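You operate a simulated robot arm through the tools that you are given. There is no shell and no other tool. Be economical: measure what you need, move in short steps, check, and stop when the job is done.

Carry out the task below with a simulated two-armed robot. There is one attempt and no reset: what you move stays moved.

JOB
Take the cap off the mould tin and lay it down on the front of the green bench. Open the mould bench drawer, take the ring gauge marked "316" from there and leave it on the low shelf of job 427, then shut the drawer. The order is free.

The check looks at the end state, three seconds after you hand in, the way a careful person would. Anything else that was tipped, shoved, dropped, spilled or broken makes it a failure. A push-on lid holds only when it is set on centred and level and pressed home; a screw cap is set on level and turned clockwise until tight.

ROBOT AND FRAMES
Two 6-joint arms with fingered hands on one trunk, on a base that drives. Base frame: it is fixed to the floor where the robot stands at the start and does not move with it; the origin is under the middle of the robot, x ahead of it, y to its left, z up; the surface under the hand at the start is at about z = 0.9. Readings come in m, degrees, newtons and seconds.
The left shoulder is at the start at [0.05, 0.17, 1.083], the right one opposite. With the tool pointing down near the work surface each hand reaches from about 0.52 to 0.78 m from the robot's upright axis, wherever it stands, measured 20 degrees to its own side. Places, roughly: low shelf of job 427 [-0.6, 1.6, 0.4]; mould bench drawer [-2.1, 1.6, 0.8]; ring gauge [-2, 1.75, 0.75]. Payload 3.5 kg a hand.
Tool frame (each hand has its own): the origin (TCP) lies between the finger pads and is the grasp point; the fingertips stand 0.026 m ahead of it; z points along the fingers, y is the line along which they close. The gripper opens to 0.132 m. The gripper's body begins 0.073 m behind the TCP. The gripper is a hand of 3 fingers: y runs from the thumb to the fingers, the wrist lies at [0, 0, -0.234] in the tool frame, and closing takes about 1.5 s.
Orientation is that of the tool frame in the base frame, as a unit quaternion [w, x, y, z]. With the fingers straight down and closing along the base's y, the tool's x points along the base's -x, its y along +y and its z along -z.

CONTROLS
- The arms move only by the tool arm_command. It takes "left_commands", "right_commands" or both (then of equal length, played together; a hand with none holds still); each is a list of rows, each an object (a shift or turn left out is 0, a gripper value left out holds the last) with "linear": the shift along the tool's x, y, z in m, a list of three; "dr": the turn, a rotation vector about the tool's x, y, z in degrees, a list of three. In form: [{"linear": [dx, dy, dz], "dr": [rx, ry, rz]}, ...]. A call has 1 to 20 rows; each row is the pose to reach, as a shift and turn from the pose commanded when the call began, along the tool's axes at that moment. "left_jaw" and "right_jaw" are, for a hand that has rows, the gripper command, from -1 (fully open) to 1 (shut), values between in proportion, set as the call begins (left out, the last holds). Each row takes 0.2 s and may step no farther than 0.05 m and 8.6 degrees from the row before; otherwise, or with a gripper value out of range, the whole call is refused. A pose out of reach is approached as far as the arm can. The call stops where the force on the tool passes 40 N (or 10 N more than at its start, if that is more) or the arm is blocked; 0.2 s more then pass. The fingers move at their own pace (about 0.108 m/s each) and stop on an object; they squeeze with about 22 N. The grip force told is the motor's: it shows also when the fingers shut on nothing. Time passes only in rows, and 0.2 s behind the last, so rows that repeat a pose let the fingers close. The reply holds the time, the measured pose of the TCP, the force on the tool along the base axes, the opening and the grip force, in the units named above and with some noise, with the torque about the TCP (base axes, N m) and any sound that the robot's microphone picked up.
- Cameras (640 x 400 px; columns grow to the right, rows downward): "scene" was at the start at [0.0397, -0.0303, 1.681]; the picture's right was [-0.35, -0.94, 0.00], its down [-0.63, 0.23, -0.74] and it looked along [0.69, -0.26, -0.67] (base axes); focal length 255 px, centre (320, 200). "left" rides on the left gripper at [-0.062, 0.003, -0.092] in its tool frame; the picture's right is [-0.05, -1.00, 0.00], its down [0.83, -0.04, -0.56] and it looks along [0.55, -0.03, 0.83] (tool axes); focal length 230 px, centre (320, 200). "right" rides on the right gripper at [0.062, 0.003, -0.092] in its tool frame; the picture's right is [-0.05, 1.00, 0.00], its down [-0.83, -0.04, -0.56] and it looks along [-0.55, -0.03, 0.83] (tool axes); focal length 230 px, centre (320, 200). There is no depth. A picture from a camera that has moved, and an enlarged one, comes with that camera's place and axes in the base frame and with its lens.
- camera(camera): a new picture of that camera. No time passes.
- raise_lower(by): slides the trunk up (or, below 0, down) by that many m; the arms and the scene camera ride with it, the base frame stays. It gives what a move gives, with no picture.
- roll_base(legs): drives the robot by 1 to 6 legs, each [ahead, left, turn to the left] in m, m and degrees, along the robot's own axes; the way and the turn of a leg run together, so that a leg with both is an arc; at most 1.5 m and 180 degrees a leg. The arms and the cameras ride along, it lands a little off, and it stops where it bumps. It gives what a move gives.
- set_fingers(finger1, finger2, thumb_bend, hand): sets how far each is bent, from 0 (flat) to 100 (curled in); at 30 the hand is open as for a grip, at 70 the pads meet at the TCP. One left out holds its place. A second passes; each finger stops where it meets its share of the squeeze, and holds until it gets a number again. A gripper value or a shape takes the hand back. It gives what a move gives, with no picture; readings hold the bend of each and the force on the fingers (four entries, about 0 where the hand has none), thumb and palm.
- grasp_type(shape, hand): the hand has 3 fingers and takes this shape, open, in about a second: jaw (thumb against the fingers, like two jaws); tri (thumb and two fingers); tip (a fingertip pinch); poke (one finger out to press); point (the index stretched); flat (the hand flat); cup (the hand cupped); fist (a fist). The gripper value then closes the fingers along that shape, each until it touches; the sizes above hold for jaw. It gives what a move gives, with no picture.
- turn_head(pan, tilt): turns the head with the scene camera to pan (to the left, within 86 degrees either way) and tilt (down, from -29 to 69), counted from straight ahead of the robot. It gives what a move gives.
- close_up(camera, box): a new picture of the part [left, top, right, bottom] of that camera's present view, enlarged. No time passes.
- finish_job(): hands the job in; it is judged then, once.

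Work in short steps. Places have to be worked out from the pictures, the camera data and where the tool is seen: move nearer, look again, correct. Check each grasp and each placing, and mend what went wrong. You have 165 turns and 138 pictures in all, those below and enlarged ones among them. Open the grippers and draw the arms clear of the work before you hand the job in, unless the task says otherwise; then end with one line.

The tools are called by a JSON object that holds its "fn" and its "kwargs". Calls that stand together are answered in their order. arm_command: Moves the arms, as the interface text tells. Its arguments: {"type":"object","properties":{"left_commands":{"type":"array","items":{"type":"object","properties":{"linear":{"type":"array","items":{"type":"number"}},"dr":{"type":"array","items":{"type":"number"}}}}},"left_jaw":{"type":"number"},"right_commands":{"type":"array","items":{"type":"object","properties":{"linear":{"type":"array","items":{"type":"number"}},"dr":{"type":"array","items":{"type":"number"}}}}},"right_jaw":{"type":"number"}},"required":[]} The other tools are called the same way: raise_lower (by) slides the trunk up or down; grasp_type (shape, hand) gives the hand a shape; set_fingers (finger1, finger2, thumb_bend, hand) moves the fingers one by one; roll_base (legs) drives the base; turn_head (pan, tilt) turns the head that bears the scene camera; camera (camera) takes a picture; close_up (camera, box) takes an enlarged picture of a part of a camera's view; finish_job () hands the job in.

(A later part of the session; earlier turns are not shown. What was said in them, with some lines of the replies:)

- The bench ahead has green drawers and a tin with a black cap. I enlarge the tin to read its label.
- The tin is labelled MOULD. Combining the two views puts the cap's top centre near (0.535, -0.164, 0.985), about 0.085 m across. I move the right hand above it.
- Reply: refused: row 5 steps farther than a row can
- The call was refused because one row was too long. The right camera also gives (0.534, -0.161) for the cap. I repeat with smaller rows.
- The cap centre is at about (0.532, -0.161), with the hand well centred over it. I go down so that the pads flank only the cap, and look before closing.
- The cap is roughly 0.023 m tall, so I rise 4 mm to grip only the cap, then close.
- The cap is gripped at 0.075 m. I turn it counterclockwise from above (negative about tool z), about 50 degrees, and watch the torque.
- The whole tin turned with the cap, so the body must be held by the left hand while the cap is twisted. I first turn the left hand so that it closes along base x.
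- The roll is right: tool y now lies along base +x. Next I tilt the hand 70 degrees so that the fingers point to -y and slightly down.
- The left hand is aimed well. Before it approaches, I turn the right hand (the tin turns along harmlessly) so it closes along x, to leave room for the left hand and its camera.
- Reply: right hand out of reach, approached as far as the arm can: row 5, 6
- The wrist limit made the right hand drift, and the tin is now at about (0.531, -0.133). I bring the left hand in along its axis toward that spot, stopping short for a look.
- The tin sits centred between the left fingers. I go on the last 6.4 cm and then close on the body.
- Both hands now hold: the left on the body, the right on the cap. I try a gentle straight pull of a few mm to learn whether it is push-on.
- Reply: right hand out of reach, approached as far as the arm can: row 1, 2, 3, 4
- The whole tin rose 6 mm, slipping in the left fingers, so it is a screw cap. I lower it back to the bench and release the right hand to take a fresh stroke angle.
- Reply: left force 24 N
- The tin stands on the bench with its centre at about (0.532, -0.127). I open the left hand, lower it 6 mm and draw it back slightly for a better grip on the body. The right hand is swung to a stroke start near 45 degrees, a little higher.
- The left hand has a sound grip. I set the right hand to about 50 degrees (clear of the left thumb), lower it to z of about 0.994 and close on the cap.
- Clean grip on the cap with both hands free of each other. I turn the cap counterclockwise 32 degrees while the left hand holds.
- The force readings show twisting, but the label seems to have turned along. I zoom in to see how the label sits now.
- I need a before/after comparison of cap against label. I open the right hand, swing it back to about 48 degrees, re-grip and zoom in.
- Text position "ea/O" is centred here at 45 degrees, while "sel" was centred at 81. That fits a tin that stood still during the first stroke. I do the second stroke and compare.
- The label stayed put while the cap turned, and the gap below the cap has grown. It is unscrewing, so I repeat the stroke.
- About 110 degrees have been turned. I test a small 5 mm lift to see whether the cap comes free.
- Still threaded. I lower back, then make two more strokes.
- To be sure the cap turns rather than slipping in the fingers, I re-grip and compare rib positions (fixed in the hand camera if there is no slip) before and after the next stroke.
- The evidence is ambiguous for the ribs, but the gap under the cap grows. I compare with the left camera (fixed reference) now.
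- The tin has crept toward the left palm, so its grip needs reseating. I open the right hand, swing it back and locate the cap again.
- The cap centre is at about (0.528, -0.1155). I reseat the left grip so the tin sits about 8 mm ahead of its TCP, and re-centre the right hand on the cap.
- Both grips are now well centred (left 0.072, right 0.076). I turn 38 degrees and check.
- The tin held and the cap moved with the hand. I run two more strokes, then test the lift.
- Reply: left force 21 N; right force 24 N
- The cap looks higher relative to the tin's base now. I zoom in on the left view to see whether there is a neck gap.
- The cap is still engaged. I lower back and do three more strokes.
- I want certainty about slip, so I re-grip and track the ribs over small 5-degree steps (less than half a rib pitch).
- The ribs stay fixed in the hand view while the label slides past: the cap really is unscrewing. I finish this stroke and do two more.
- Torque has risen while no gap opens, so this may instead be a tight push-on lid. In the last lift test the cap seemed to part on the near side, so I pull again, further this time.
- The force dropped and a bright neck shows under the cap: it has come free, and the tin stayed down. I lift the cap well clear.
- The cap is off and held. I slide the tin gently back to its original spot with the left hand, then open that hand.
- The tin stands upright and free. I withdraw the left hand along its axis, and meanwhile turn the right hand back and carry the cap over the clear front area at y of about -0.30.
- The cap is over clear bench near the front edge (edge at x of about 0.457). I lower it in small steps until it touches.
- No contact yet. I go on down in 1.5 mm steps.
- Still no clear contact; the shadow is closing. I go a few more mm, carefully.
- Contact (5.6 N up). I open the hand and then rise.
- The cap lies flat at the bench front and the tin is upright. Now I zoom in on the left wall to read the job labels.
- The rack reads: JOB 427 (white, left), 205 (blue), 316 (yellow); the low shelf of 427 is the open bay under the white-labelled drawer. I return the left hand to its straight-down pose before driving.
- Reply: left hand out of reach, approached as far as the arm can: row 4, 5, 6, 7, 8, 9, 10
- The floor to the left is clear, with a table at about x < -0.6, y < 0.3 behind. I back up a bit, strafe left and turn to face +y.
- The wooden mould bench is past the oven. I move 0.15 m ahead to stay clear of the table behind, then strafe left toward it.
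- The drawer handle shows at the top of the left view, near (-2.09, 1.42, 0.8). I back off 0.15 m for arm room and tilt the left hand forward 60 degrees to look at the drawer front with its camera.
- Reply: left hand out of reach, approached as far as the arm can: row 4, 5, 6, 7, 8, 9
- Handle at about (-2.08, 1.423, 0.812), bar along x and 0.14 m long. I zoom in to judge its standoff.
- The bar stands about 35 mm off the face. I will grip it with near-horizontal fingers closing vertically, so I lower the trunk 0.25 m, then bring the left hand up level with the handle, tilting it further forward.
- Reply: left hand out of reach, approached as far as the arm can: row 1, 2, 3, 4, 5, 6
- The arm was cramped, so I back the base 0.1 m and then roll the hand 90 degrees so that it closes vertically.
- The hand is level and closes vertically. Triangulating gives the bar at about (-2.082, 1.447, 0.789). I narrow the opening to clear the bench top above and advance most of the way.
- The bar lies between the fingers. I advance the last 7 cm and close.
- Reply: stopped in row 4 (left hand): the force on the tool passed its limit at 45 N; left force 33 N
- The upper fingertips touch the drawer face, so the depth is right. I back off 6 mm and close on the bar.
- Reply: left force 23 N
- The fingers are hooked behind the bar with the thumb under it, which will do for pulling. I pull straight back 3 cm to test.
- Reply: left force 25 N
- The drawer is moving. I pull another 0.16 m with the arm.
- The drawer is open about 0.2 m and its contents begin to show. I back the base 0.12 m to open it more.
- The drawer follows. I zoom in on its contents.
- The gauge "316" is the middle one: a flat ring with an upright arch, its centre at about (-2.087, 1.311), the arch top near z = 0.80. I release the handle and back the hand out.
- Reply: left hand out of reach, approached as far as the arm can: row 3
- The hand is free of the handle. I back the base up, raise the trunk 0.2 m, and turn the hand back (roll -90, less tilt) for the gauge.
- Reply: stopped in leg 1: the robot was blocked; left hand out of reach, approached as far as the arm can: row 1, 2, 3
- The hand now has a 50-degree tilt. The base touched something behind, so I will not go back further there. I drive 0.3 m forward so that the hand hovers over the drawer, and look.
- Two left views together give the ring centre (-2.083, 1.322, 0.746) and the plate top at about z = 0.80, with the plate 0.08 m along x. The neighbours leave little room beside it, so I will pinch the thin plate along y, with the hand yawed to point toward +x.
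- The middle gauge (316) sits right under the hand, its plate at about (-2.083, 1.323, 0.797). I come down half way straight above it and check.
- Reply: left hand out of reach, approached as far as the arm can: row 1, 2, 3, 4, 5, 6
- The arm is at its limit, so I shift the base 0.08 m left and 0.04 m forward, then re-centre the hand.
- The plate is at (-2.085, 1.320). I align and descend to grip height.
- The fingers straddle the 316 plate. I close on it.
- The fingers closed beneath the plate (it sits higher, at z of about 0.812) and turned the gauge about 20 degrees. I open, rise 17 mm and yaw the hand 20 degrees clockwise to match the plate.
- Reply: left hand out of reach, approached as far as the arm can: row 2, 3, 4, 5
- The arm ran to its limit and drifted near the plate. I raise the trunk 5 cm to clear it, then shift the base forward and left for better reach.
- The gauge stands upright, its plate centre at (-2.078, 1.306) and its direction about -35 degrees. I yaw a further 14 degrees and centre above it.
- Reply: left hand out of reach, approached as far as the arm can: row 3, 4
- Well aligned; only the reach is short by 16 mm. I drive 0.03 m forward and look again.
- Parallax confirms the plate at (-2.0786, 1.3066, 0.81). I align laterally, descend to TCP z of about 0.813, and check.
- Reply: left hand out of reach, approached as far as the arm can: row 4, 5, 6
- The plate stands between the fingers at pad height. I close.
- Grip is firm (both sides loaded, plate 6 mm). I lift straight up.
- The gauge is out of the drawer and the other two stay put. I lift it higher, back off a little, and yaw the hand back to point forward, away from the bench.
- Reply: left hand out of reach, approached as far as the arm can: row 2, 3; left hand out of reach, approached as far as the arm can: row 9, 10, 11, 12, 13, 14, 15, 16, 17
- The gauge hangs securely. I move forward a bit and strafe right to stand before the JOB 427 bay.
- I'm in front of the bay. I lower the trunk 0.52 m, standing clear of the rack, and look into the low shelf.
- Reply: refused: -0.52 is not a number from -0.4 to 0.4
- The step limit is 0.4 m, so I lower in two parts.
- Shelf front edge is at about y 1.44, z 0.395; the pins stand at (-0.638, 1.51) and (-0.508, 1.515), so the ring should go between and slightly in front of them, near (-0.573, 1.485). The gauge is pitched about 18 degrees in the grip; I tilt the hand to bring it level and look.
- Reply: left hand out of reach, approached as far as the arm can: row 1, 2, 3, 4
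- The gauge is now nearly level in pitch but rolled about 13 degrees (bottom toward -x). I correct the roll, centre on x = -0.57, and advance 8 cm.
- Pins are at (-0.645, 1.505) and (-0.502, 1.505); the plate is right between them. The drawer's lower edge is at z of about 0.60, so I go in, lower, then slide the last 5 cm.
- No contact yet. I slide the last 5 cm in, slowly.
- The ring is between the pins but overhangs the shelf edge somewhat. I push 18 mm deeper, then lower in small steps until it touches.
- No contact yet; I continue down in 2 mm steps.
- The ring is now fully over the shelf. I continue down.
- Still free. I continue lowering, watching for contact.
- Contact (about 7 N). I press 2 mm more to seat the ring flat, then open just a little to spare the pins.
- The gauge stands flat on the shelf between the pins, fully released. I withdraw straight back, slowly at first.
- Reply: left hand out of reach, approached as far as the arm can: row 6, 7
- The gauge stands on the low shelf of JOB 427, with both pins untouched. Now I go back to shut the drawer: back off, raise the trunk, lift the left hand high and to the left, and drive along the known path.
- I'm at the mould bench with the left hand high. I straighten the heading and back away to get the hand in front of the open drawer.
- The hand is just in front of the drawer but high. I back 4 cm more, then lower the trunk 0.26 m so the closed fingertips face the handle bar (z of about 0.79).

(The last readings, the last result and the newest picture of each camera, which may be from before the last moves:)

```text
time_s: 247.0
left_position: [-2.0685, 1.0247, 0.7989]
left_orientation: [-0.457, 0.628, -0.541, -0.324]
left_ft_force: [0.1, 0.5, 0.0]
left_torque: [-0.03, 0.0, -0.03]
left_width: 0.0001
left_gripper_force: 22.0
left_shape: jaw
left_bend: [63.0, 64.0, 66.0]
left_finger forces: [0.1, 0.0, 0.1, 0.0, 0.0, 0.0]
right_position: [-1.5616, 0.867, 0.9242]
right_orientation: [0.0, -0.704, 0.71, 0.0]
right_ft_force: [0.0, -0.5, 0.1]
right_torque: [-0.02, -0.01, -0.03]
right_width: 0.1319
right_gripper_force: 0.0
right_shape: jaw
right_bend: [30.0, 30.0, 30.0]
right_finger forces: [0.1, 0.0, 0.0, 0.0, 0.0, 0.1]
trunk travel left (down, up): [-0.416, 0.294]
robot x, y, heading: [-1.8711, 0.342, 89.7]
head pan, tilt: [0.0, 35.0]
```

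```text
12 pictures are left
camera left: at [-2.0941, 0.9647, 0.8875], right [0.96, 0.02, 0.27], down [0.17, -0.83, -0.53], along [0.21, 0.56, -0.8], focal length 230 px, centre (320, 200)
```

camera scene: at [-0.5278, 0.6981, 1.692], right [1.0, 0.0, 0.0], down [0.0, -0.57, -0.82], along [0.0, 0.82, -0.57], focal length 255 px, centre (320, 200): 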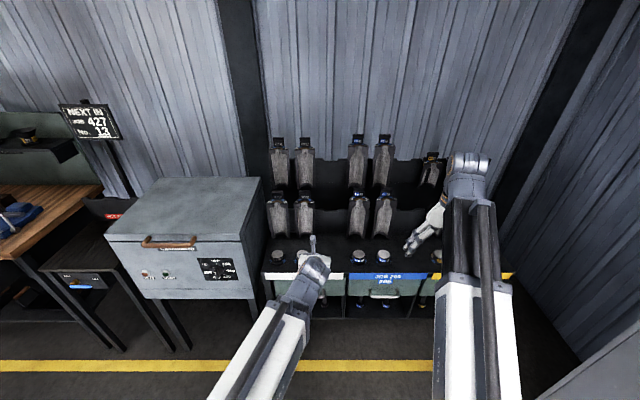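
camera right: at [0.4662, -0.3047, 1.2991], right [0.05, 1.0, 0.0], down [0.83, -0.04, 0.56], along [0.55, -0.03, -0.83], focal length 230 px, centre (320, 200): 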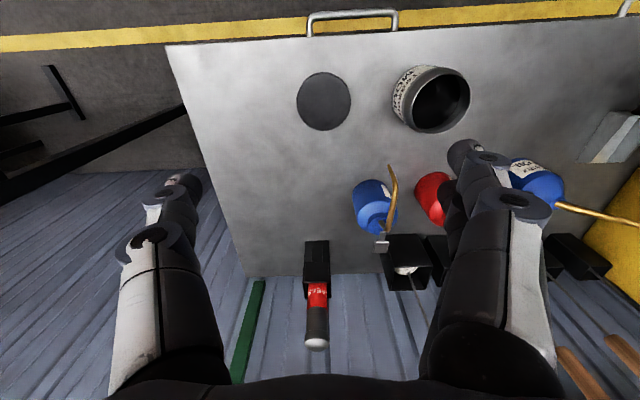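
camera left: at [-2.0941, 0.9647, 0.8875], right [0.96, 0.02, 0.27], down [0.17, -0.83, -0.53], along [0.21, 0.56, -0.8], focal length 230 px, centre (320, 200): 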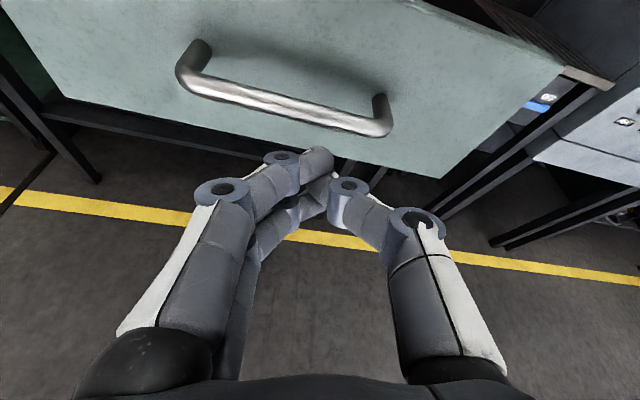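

The bar is straight ahead at the same height. I push forward 0.22 m with the arm.

{"fn": "arm_command", "kwargs": {"left_commands": [{"linear": [-0.011, 0, 0.028]}, {"linear": [-0.0182, 0, 0.0466]}, {"linear": [-0.0255, 0, 0.0652]}, {"linear": [-0.0328, 0, 0.0838]}, {"linear": [-0.04, 0, 0.1025]}, {"linear": [-0.0473, 0, 0.121]}, {"linear": [-0.0546, 0, 0.14]}, {"linear": [-0.0619, 0, 0.1584]}, {"linear": [-0.069, 0, 0.177]}, {"linear": [-0.0765, 0, 0.1956]}, {"linear": [-0.08, 0, 0.205]}, {"linear": [-0.08, 0, 0.205]}]}}

{"fn": "camera", "kwargs": {"camera": "left"}}

```text
time_s: 249.6
left_position: [-2.0666, 1.245, 0.7927]
left_orientation: [-0.457, 0.627, -0.54, -0.325]
left_ft_force: [-0.3, 0.3, 0.3]
left_torque: [-0.01, 0.01, -0.02]
left_width: 0.0002
left_gripper_force: 22.1
left_shape: jaw
left_bend: [64.0, 64.0, 67.0]
left_finger forces: [0.1, 0.0, 0.1, 0.1, 0.1, 0.0]
right_position: [-1.5629, 0.8657, 0.9239]
right_orientation: [0.001, -0.705, 0.71, 0.0]
right_ft_force: [0.0, 0.0, 0.0]
right_torque: [-0.02, -0.01, 0.01]
right_width: 0.1321
right_gripper_force: 0.1
right_shape: jaw
right_bend: [30.0, 30.0, 30.0]
right_finger forces: [0.1, 0.0, 0.0, 0.1, 0.0, 0.0]
trunk travel left (down, up): [-0.416, 0.294]
robot x, y, heading: [-1.8742, 0.339, 89.6]
head pan, tilt: [0.0, 35.0]
```

```text
11 pictures are left
camera left: at [-2.0929, 1.1847, 0.8823], right [0.96, 0.02, 0.27], down [0.17, -0.83, -0.53], along [0.21, 0.56, -0.8], focal length 230 px, centre (320, 200)
```

left: 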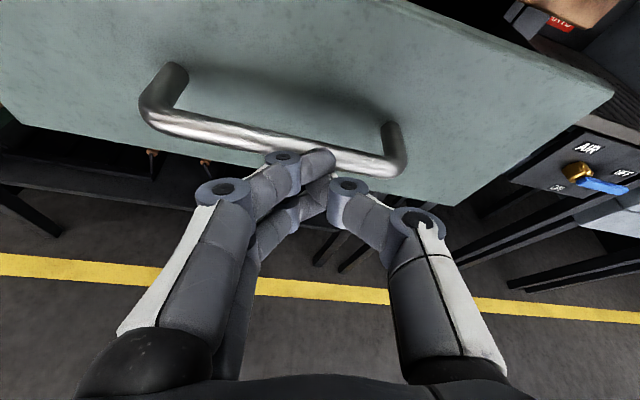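

The drawer slides in on the fingertips. About 0.15 m remains; I drive forward 0.11 m and finish with the arm.

{"fn": "roll_base", "kwargs": {"legs": [[0.11, 0, 0]]}}

{"fn": "arm_command", "kwargs": {"left_commands": [{"linear": [-0.0036, 0, 0.0093]}, {"linear": [-0.0073, 0, 0.0186]}, {"linear": [-0.0109, 0, 0.028]}, {"linear": [-0.0146, 0, 0.0373]}, {"linear": [-0.0146, 0, 0.0373]}]}}

{"fn": "camera", "kwargs": {"camera": "left"}}

```text
time_s: 250.8
left_position: [-2.0662, 1.3552, 0.7936]
left_orientation: [-0.458, 0.627, -0.54, -0.324]
left_ft_force: [0.1, -0.5, -0.1]
left_torque: [-0.02, 0.01, 0.04]
left_width: 0.0
left_gripper_force: 22.5
left_shape: jaw
left_bend: [64.0, 64.0, 67.0]
left_finger forces: [0.1, 0.0, 0.0, 0.0, 0.0, 0.0]
right_position: [-1.5617, 0.9748, 0.9232]
right_orientation: [0.0, -0.705, 0.709, 0.0]
right_ft_force: [-0.4, -0.6, 0.4]
right_torque: [0.01, -0.02, 0.02]
right_width: 0.1319
right_gripper_force: 0.0
right_shape: jaw
right_bend: [30.0, 30.0, 30.0]
right_finger forces: [0.0, 0.0, 0.0, 0.0, 0.0, 0.0]
trunk travel left (down, up): [-0.416, 0.294]
robot x, y, heading: [-1.8729, 0.4508, 89.7]
head pan, tilt: [0.0, 35.0]
```

```text
time_s: 252.0
left_position: [-2.0659, 1.3932, 0.7934]
left_orientation: [-0.457, 0.628, -0.54, -0.323]
left_ft_force: [-0.4, -25.9, -1.5]
left_torque: [-0.16, -0.04, -0.06]
left_width: 0.0001
left_gripper_force: 22.0
left_shape: jaw
left_bend: [67.0, 64.0, 68.0]
left_finger forces: [0.0, 0.0, 0.0, 0.1, 35.9, 0.1]
right_position: [-1.5611, 0.9743, 0.9249]
right_orientation: [0.001, -0.705, 0.709, 0.001]
right_ft_force: [-0.6, 0.9, -0.7]
right_torque: [0.01, 0.02, 0.0]
right_width: 0.1322
right_gripper_force: 0.0
right_shape: jaw
right_bend: [30.0, 30.0, 30.0]
right_finger forces: [0.0, 0.0, 0.1, 0.1, 0.0, 0.0]
trunk travel left (down, up): [-0.416, 0.294]
robot x, y, heading: [-1.8716, 0.4476, 90.0]
head pan, tilt: [0.0, 35.0]
```

```text
10 pictures are left
camera left: at [-2.092, 1.3324, 0.8824], right [0.96, 0.02, 0.27], down [0.16, -0.83, -0.53], along [0.22, 0.56, -0.8], focal length 230 px, centre (320, 200)
```

left: 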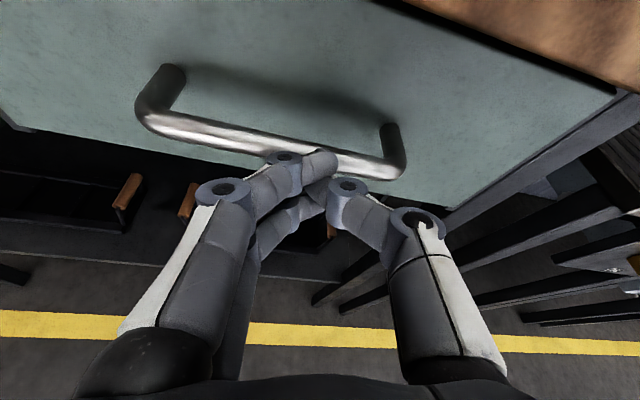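

A firm stop at 26 N just where the closed position should be. I back the hand off and check with the scene camera.

{"fn": "arm_command", "kwargs": {"left_commands": [{"linear": [0.0146, 0, -0.0373]}, {"linear": [0.0291, 0, -0.0745]}, {"linear": [0.0437, 0, -0.1118]}]}}

{"fn": "roll_base", "kwargs": {"legs": [[-0.08, 0, 0]]}}

{"fn": "turn_head", "kwargs": {"pan": 12, "tilt": 35}}

{"fn": "close_up", "kwargs": {"camera": "scene", "box": [220, 110, 420, 235]}}

```text
time_s: 252.8
left_position: [-2.0682, 1.2744, 0.7933]
left_orientation: [-0.458, 0.627, -0.54, -0.324]
left_ft_force: [0.8, 0.3, 0.5]
left_torque: [0.01, 0.0, 0.02]
left_width: 0.0
left_gripper_force: 22.3
left_shape: jaw
left_bend: [65.0, 64.0, 67.0]
left_finger forces: [0.1, 0.0, 0.0, 0.1, 0.1, 0.0]
right_position: [-1.5607, 0.9746, 0.9249]
right_orientation: [0.0, -0.705, 0.709, 0.0]
right_ft_force: [0.0, 0.1, 0.3]
right_torque: [0.02, -0.02, 0.0]
right_width: 0.1322
right_gripper_force: 0.1
right_shape: jaw
right_bend: [30.0, 30.0, 30.0]
right_finger forces: [0.1, 0.0, 0.1, 0.0, 0.0, 0.1]
trunk travel left (down, up): [-0.416, 0.294]
robot x, y, heading: [-1.8738, 0.4521, 89.8]
head pan, tilt: [0.0, 35.0]
```

```text
time_s: 253.8
left_position: [-2.0672, 1.1959, 0.7916]
left_orientation: [-0.457, 0.628, -0.541, -0.324]
left_ft_force: [-0.5, -0.4, 0.6]
left_torque: [0.02, 0.01, 0.02]
left_width: 0.0
left_gripper_force: 21.7
left_shape: jaw
left_bend: [65.0, 64.0, 67.0]
left_finger forces: [0.0, 0.0, 0.1, 0.0, 0.1, 0.0]
right_position: [-1.5612, 0.8953, 0.9232]
right_orientation: [0.0, -0.704, 0.71, 0.001]
right_ft_force: [0.5, -0.3, -0.1]
right_torque: [-0.01, 0.01, 0.03]
right_width: 0.1321
right_gripper_force: 0.0
right_shape: jaw
right_bend: [30.0, 30.0, 30.0]
right_finger forces: [0.1, 0.1, 0.0, 0.1, 0.1, 0.0]
trunk travel left (down, up): [-0.416, 0.294]
robot x, y, heading: [-1.8738, 0.3672, 89.5]
head pan, tilt: [0.0, 35.0]
```

```text
time_s: 254.6
left_position: [-2.0656, 1.193, 0.7922]
left_orientation: [-0.459, 0.626, -0.542, -0.323]
left_ft_force: [0.0, 0.1, -0.2]
left_torque: [0.01, -0.01, 0.02]
left_width: 0.0
left_gripper_force: 21.9
left_shape: jaw
left_bend: [65.0, 64.0, 67.0]
left_finger forces: [0.0, 0.0, 0.0, 0.0, 0.0, 0.1]
right_position: [-1.5594, 0.8942, 0.9242]
right_orientation: [0.0, -0.704, 0.71, -0.001]
right_ft_force: [-1.0, -0.2, -0.4]
right_torque: [0.03, -0.01, 0.0]
right_width: 0.1318
right_gripper_force: 0.1
right_shape: jaw
right_bend: [30.0, 30.0, 30.0]
right_finger forces: [0.0, 0.0, 0.1, 0.0, 0.2, 0.0]
trunk travel left (down, up): [-0.416, 0.294]
robot x, y, heading: [-1.8734, 0.3663, 89.6]
head pan, tilt: [12.0, 35.0]
```

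```text
3.20 times, centred on (320, 172) of scene
camera zoom: at [-1.8895, 0.4133, 1.4101], right [0.98, 0.2, 0.0], down [0.11, -0.56, -0.82], along [-0.16, 0.8, -0.57], focal length 815 px, centre (320, 288)
```

zoom: 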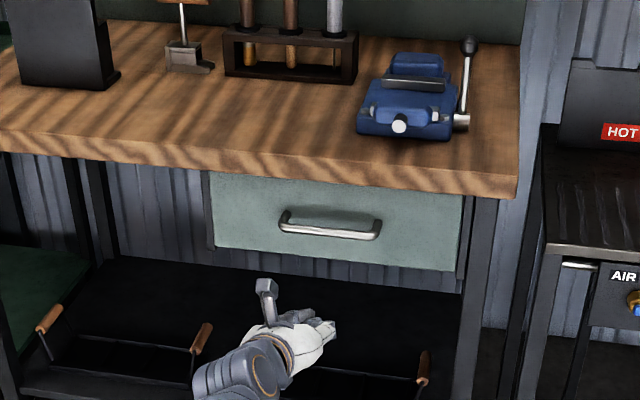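

The drawer is shut. I open the left gripper and take a look to the right, at the rack and the table behind, for a final check.

{"fn": "arm_command", "kwargs": {"left_commands": [{"linear": [0, 0, 0]}, {"linear": [0, 0, 0]}, {"linear": [0, 0, 0]}], "left_jaw": -1}}

{"fn": "turn_head", "kwargs": {"pan": -62, "tilt": 28}}

{"fn": "camera", "kwargs": {"camera": "scene"}}

{"fn": "turn_head", "kwargs": {"pan": -86, "tilt": 40}}

{"fn": "camera", "kwargs": {"camera": "scene"}}

```text
time_s: 255.4
left_position: [-2.0675, 1.1939, 0.7924]
left_orientation: [-0.458, 0.626, -0.542, -0.323]
left_ft_force: [-0.1, -0.6, -1.1]
left_torque: [0.02, 0.02, 0.0]
left_width: 0.1319
left_gripper_force: 0.2
left_shape: jaw
left_bend: [30.0, 30.0, 30.0]
left_finger forces: [0.0, 0.0, 0.0, 0.0, 0.0, 0.0]
right_position: [-1.5599, 0.893, 0.9232]
right_orientation: [0.001, -0.704, 0.71, -0.001]
right_ft_force: [0.4, -0.4, -0.5]
right_torque: [-0.04, 0.01, 0.0]
right_width: 0.1322
right_gripper_force: 0.1
right_shape: jaw
right_bend: [30.0, 30.0, 30.0]
right_finger forces: [0.1, 0.1, 0.1, 0.1, 0.0, 0.0]
trunk travel left (down, up): [-0.416, 0.294]
robot x, y, heading: [-1.8713, 0.3687, 89.6]
head pan, tilt: [12.0, 35.0]
```

```text
time_s: 256.8
left_position: [-2.0675, 1.1942, 0.7914]
left_orientation: [-0.458, 0.627, -0.541, -0.323]
left_ft_force: [0.6, 0.2, 0.6]
left_torque: [-0.04, 0.01, -0.02]
left_width: 0.1318
left_gripper_force: 0.0
left_shape: jaw
left_bend: [30.0, 30.0, 30.0]
left_finger forces: [0.1, 0.0, 0.1, 0.0, 0.1, 0.0]
right_position: [-1.5596, 0.8944, 0.9239]
right_orientation: [0.0, -0.705, 0.71, -0.001]
right_ft_force: [-0.1, -0.6, -0.4]
right_torque: [0.01, -0.03, -0.01]
right_width: 0.132
right_gripper_force: 0.0
right_shape: jaw
right_bend: [30.0, 30.0, 30.0]
right_finger forces: [0.0, 0.1, 0.0, 0.0, 0.0, 0.0]
trunk travel left (down, up): [-0.416, 0.294]
robot x, y, heading: [-1.8716, 0.371, 89.7]
head pan, tilt: [-62.0, 28.0]
```

```text
8 pictures are left
camera scene: at [-1.7911, 0.3692, 1.4211], right [0.46, -0.89, 0.0], down [-0.42, -0.22, -0.88], along [0.78, 0.41, -0.47], focal length 255 px, centre (320, 200)
```

scene: 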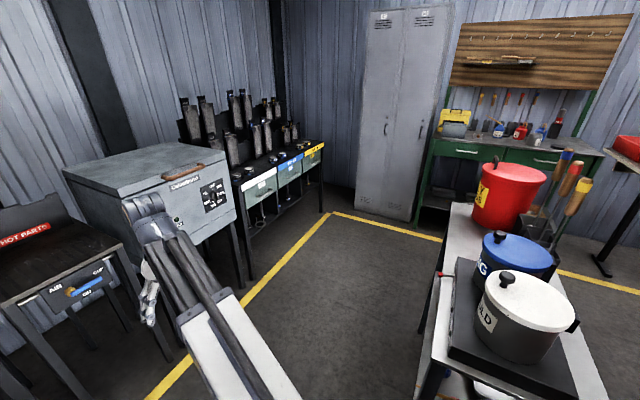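

```text
time_s: 257.7
left_position: [-2.0674, 1.194, 0.7913]
left_orientation: [-0.457, 0.628, -0.54, -0.325]
left_ft_force: [0.2, 0.1, 0.2]
left_torque: [-0.02, -0.02, 0.0]
left_width: 0.1317
left_gripper_force: 0.1
left_shape: jaw
left_bend: [30.0, 30.0, 30.0]
left_finger forces: [0.0, 0.1, 0.0, 0.0, 0.0, 0.0]
right_position: [-1.559, 0.8944, 0.924]
right_orientation: [-0.001, -0.704, 0.71, 0.0]
right_ft_force: [0.5, 0.3, -0.9]
right_torque: [0.0, 0.0, 0.0]
right_width: 0.1319
right_gripper_force: 0.1
right_shape: jaw
right_bend: [30.0, 30.0, 30.0]
right_finger forces: [0.0, 0.1, 0.1, 0.1, 0.1, 0.0]
trunk travel left (down, up): [-0.416, 0.294]
robot x, y, heading: [-1.8678, 0.3697, 89.7]
head pan, tilt: [-85.9, 40.0]
```

```text
7 pictures are left
camera scene: at [-1.7871, 0.3324, 1.4026], right [0.06, -1.0, 0.0], down [-0.64, -0.04, -0.77], along [0.76, 0.05, -0.64], focal length 255 px, centre (320, 200)
```

scene: 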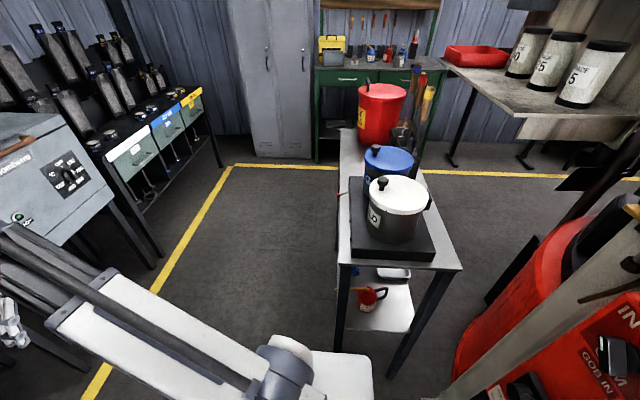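

Everything else stands undisturbed. One enlarged look each at the green bench and the rack's low shelf.

{"fn": "close_up", "kwargs": {"camera": "scene", "box": [310, 20, 450, 110]}}

{"fn": "close_up", "kwargs": {"camera": "scene", "box": [90, 100, 210, 220]}}

```text
4.44 times, centred on (380, 65) of scene
camera zoom: at [-1.7871, 0.3324, 1.4026], right [0.06, -1.0, 0.0], down [-0.64, -0.04, -0.77], along [0.76, 0.05, -0.64], focal length 1132 px, centre (53, 800)
```

zoom: 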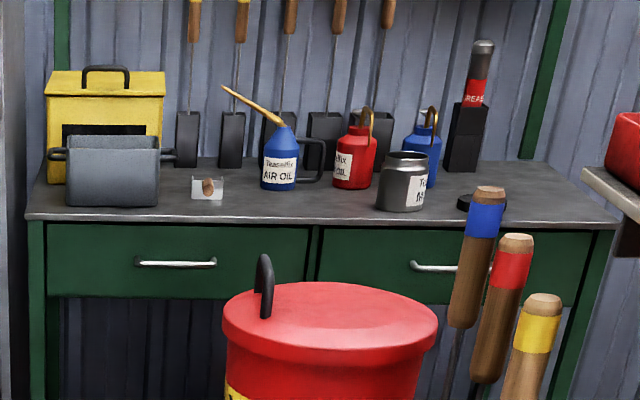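

```text
3.33 times, centred on (150, 160) of scene
camera zoom: at [-1.7871, 0.3324, 1.4026], right [0.06, -1.0, 0.0], down [-0.64, -0.04, -0.77], along [0.76, 0.05, -0.64], focal length 849 px, centre (887, 333)
```

zoom: 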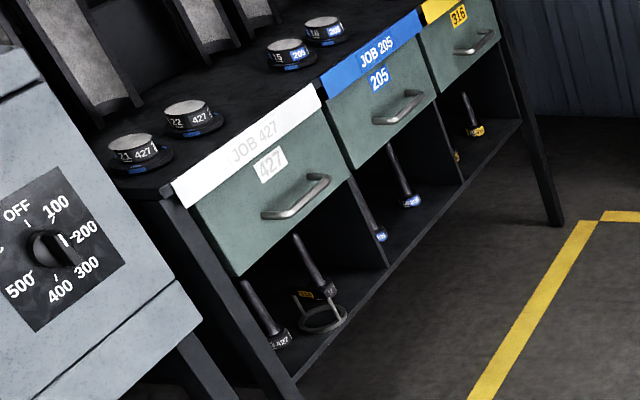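

The tin is open with its cap lying on the front of the green bench, gauge 316 stands on the low shelf of job 427, and the drawer is shut. Both grippers are open and clear, so I hand in.

{"fn": "finish_job", "kwargs": {}}

```text
The job is handed in.
```

The mould tin's cap is off and lying on the front of the green bench, the 316 ring gauge stands on the low shelf of job 427, and the mould bench drawer is shut. Both grippers are open and clear, and the job is handed in.
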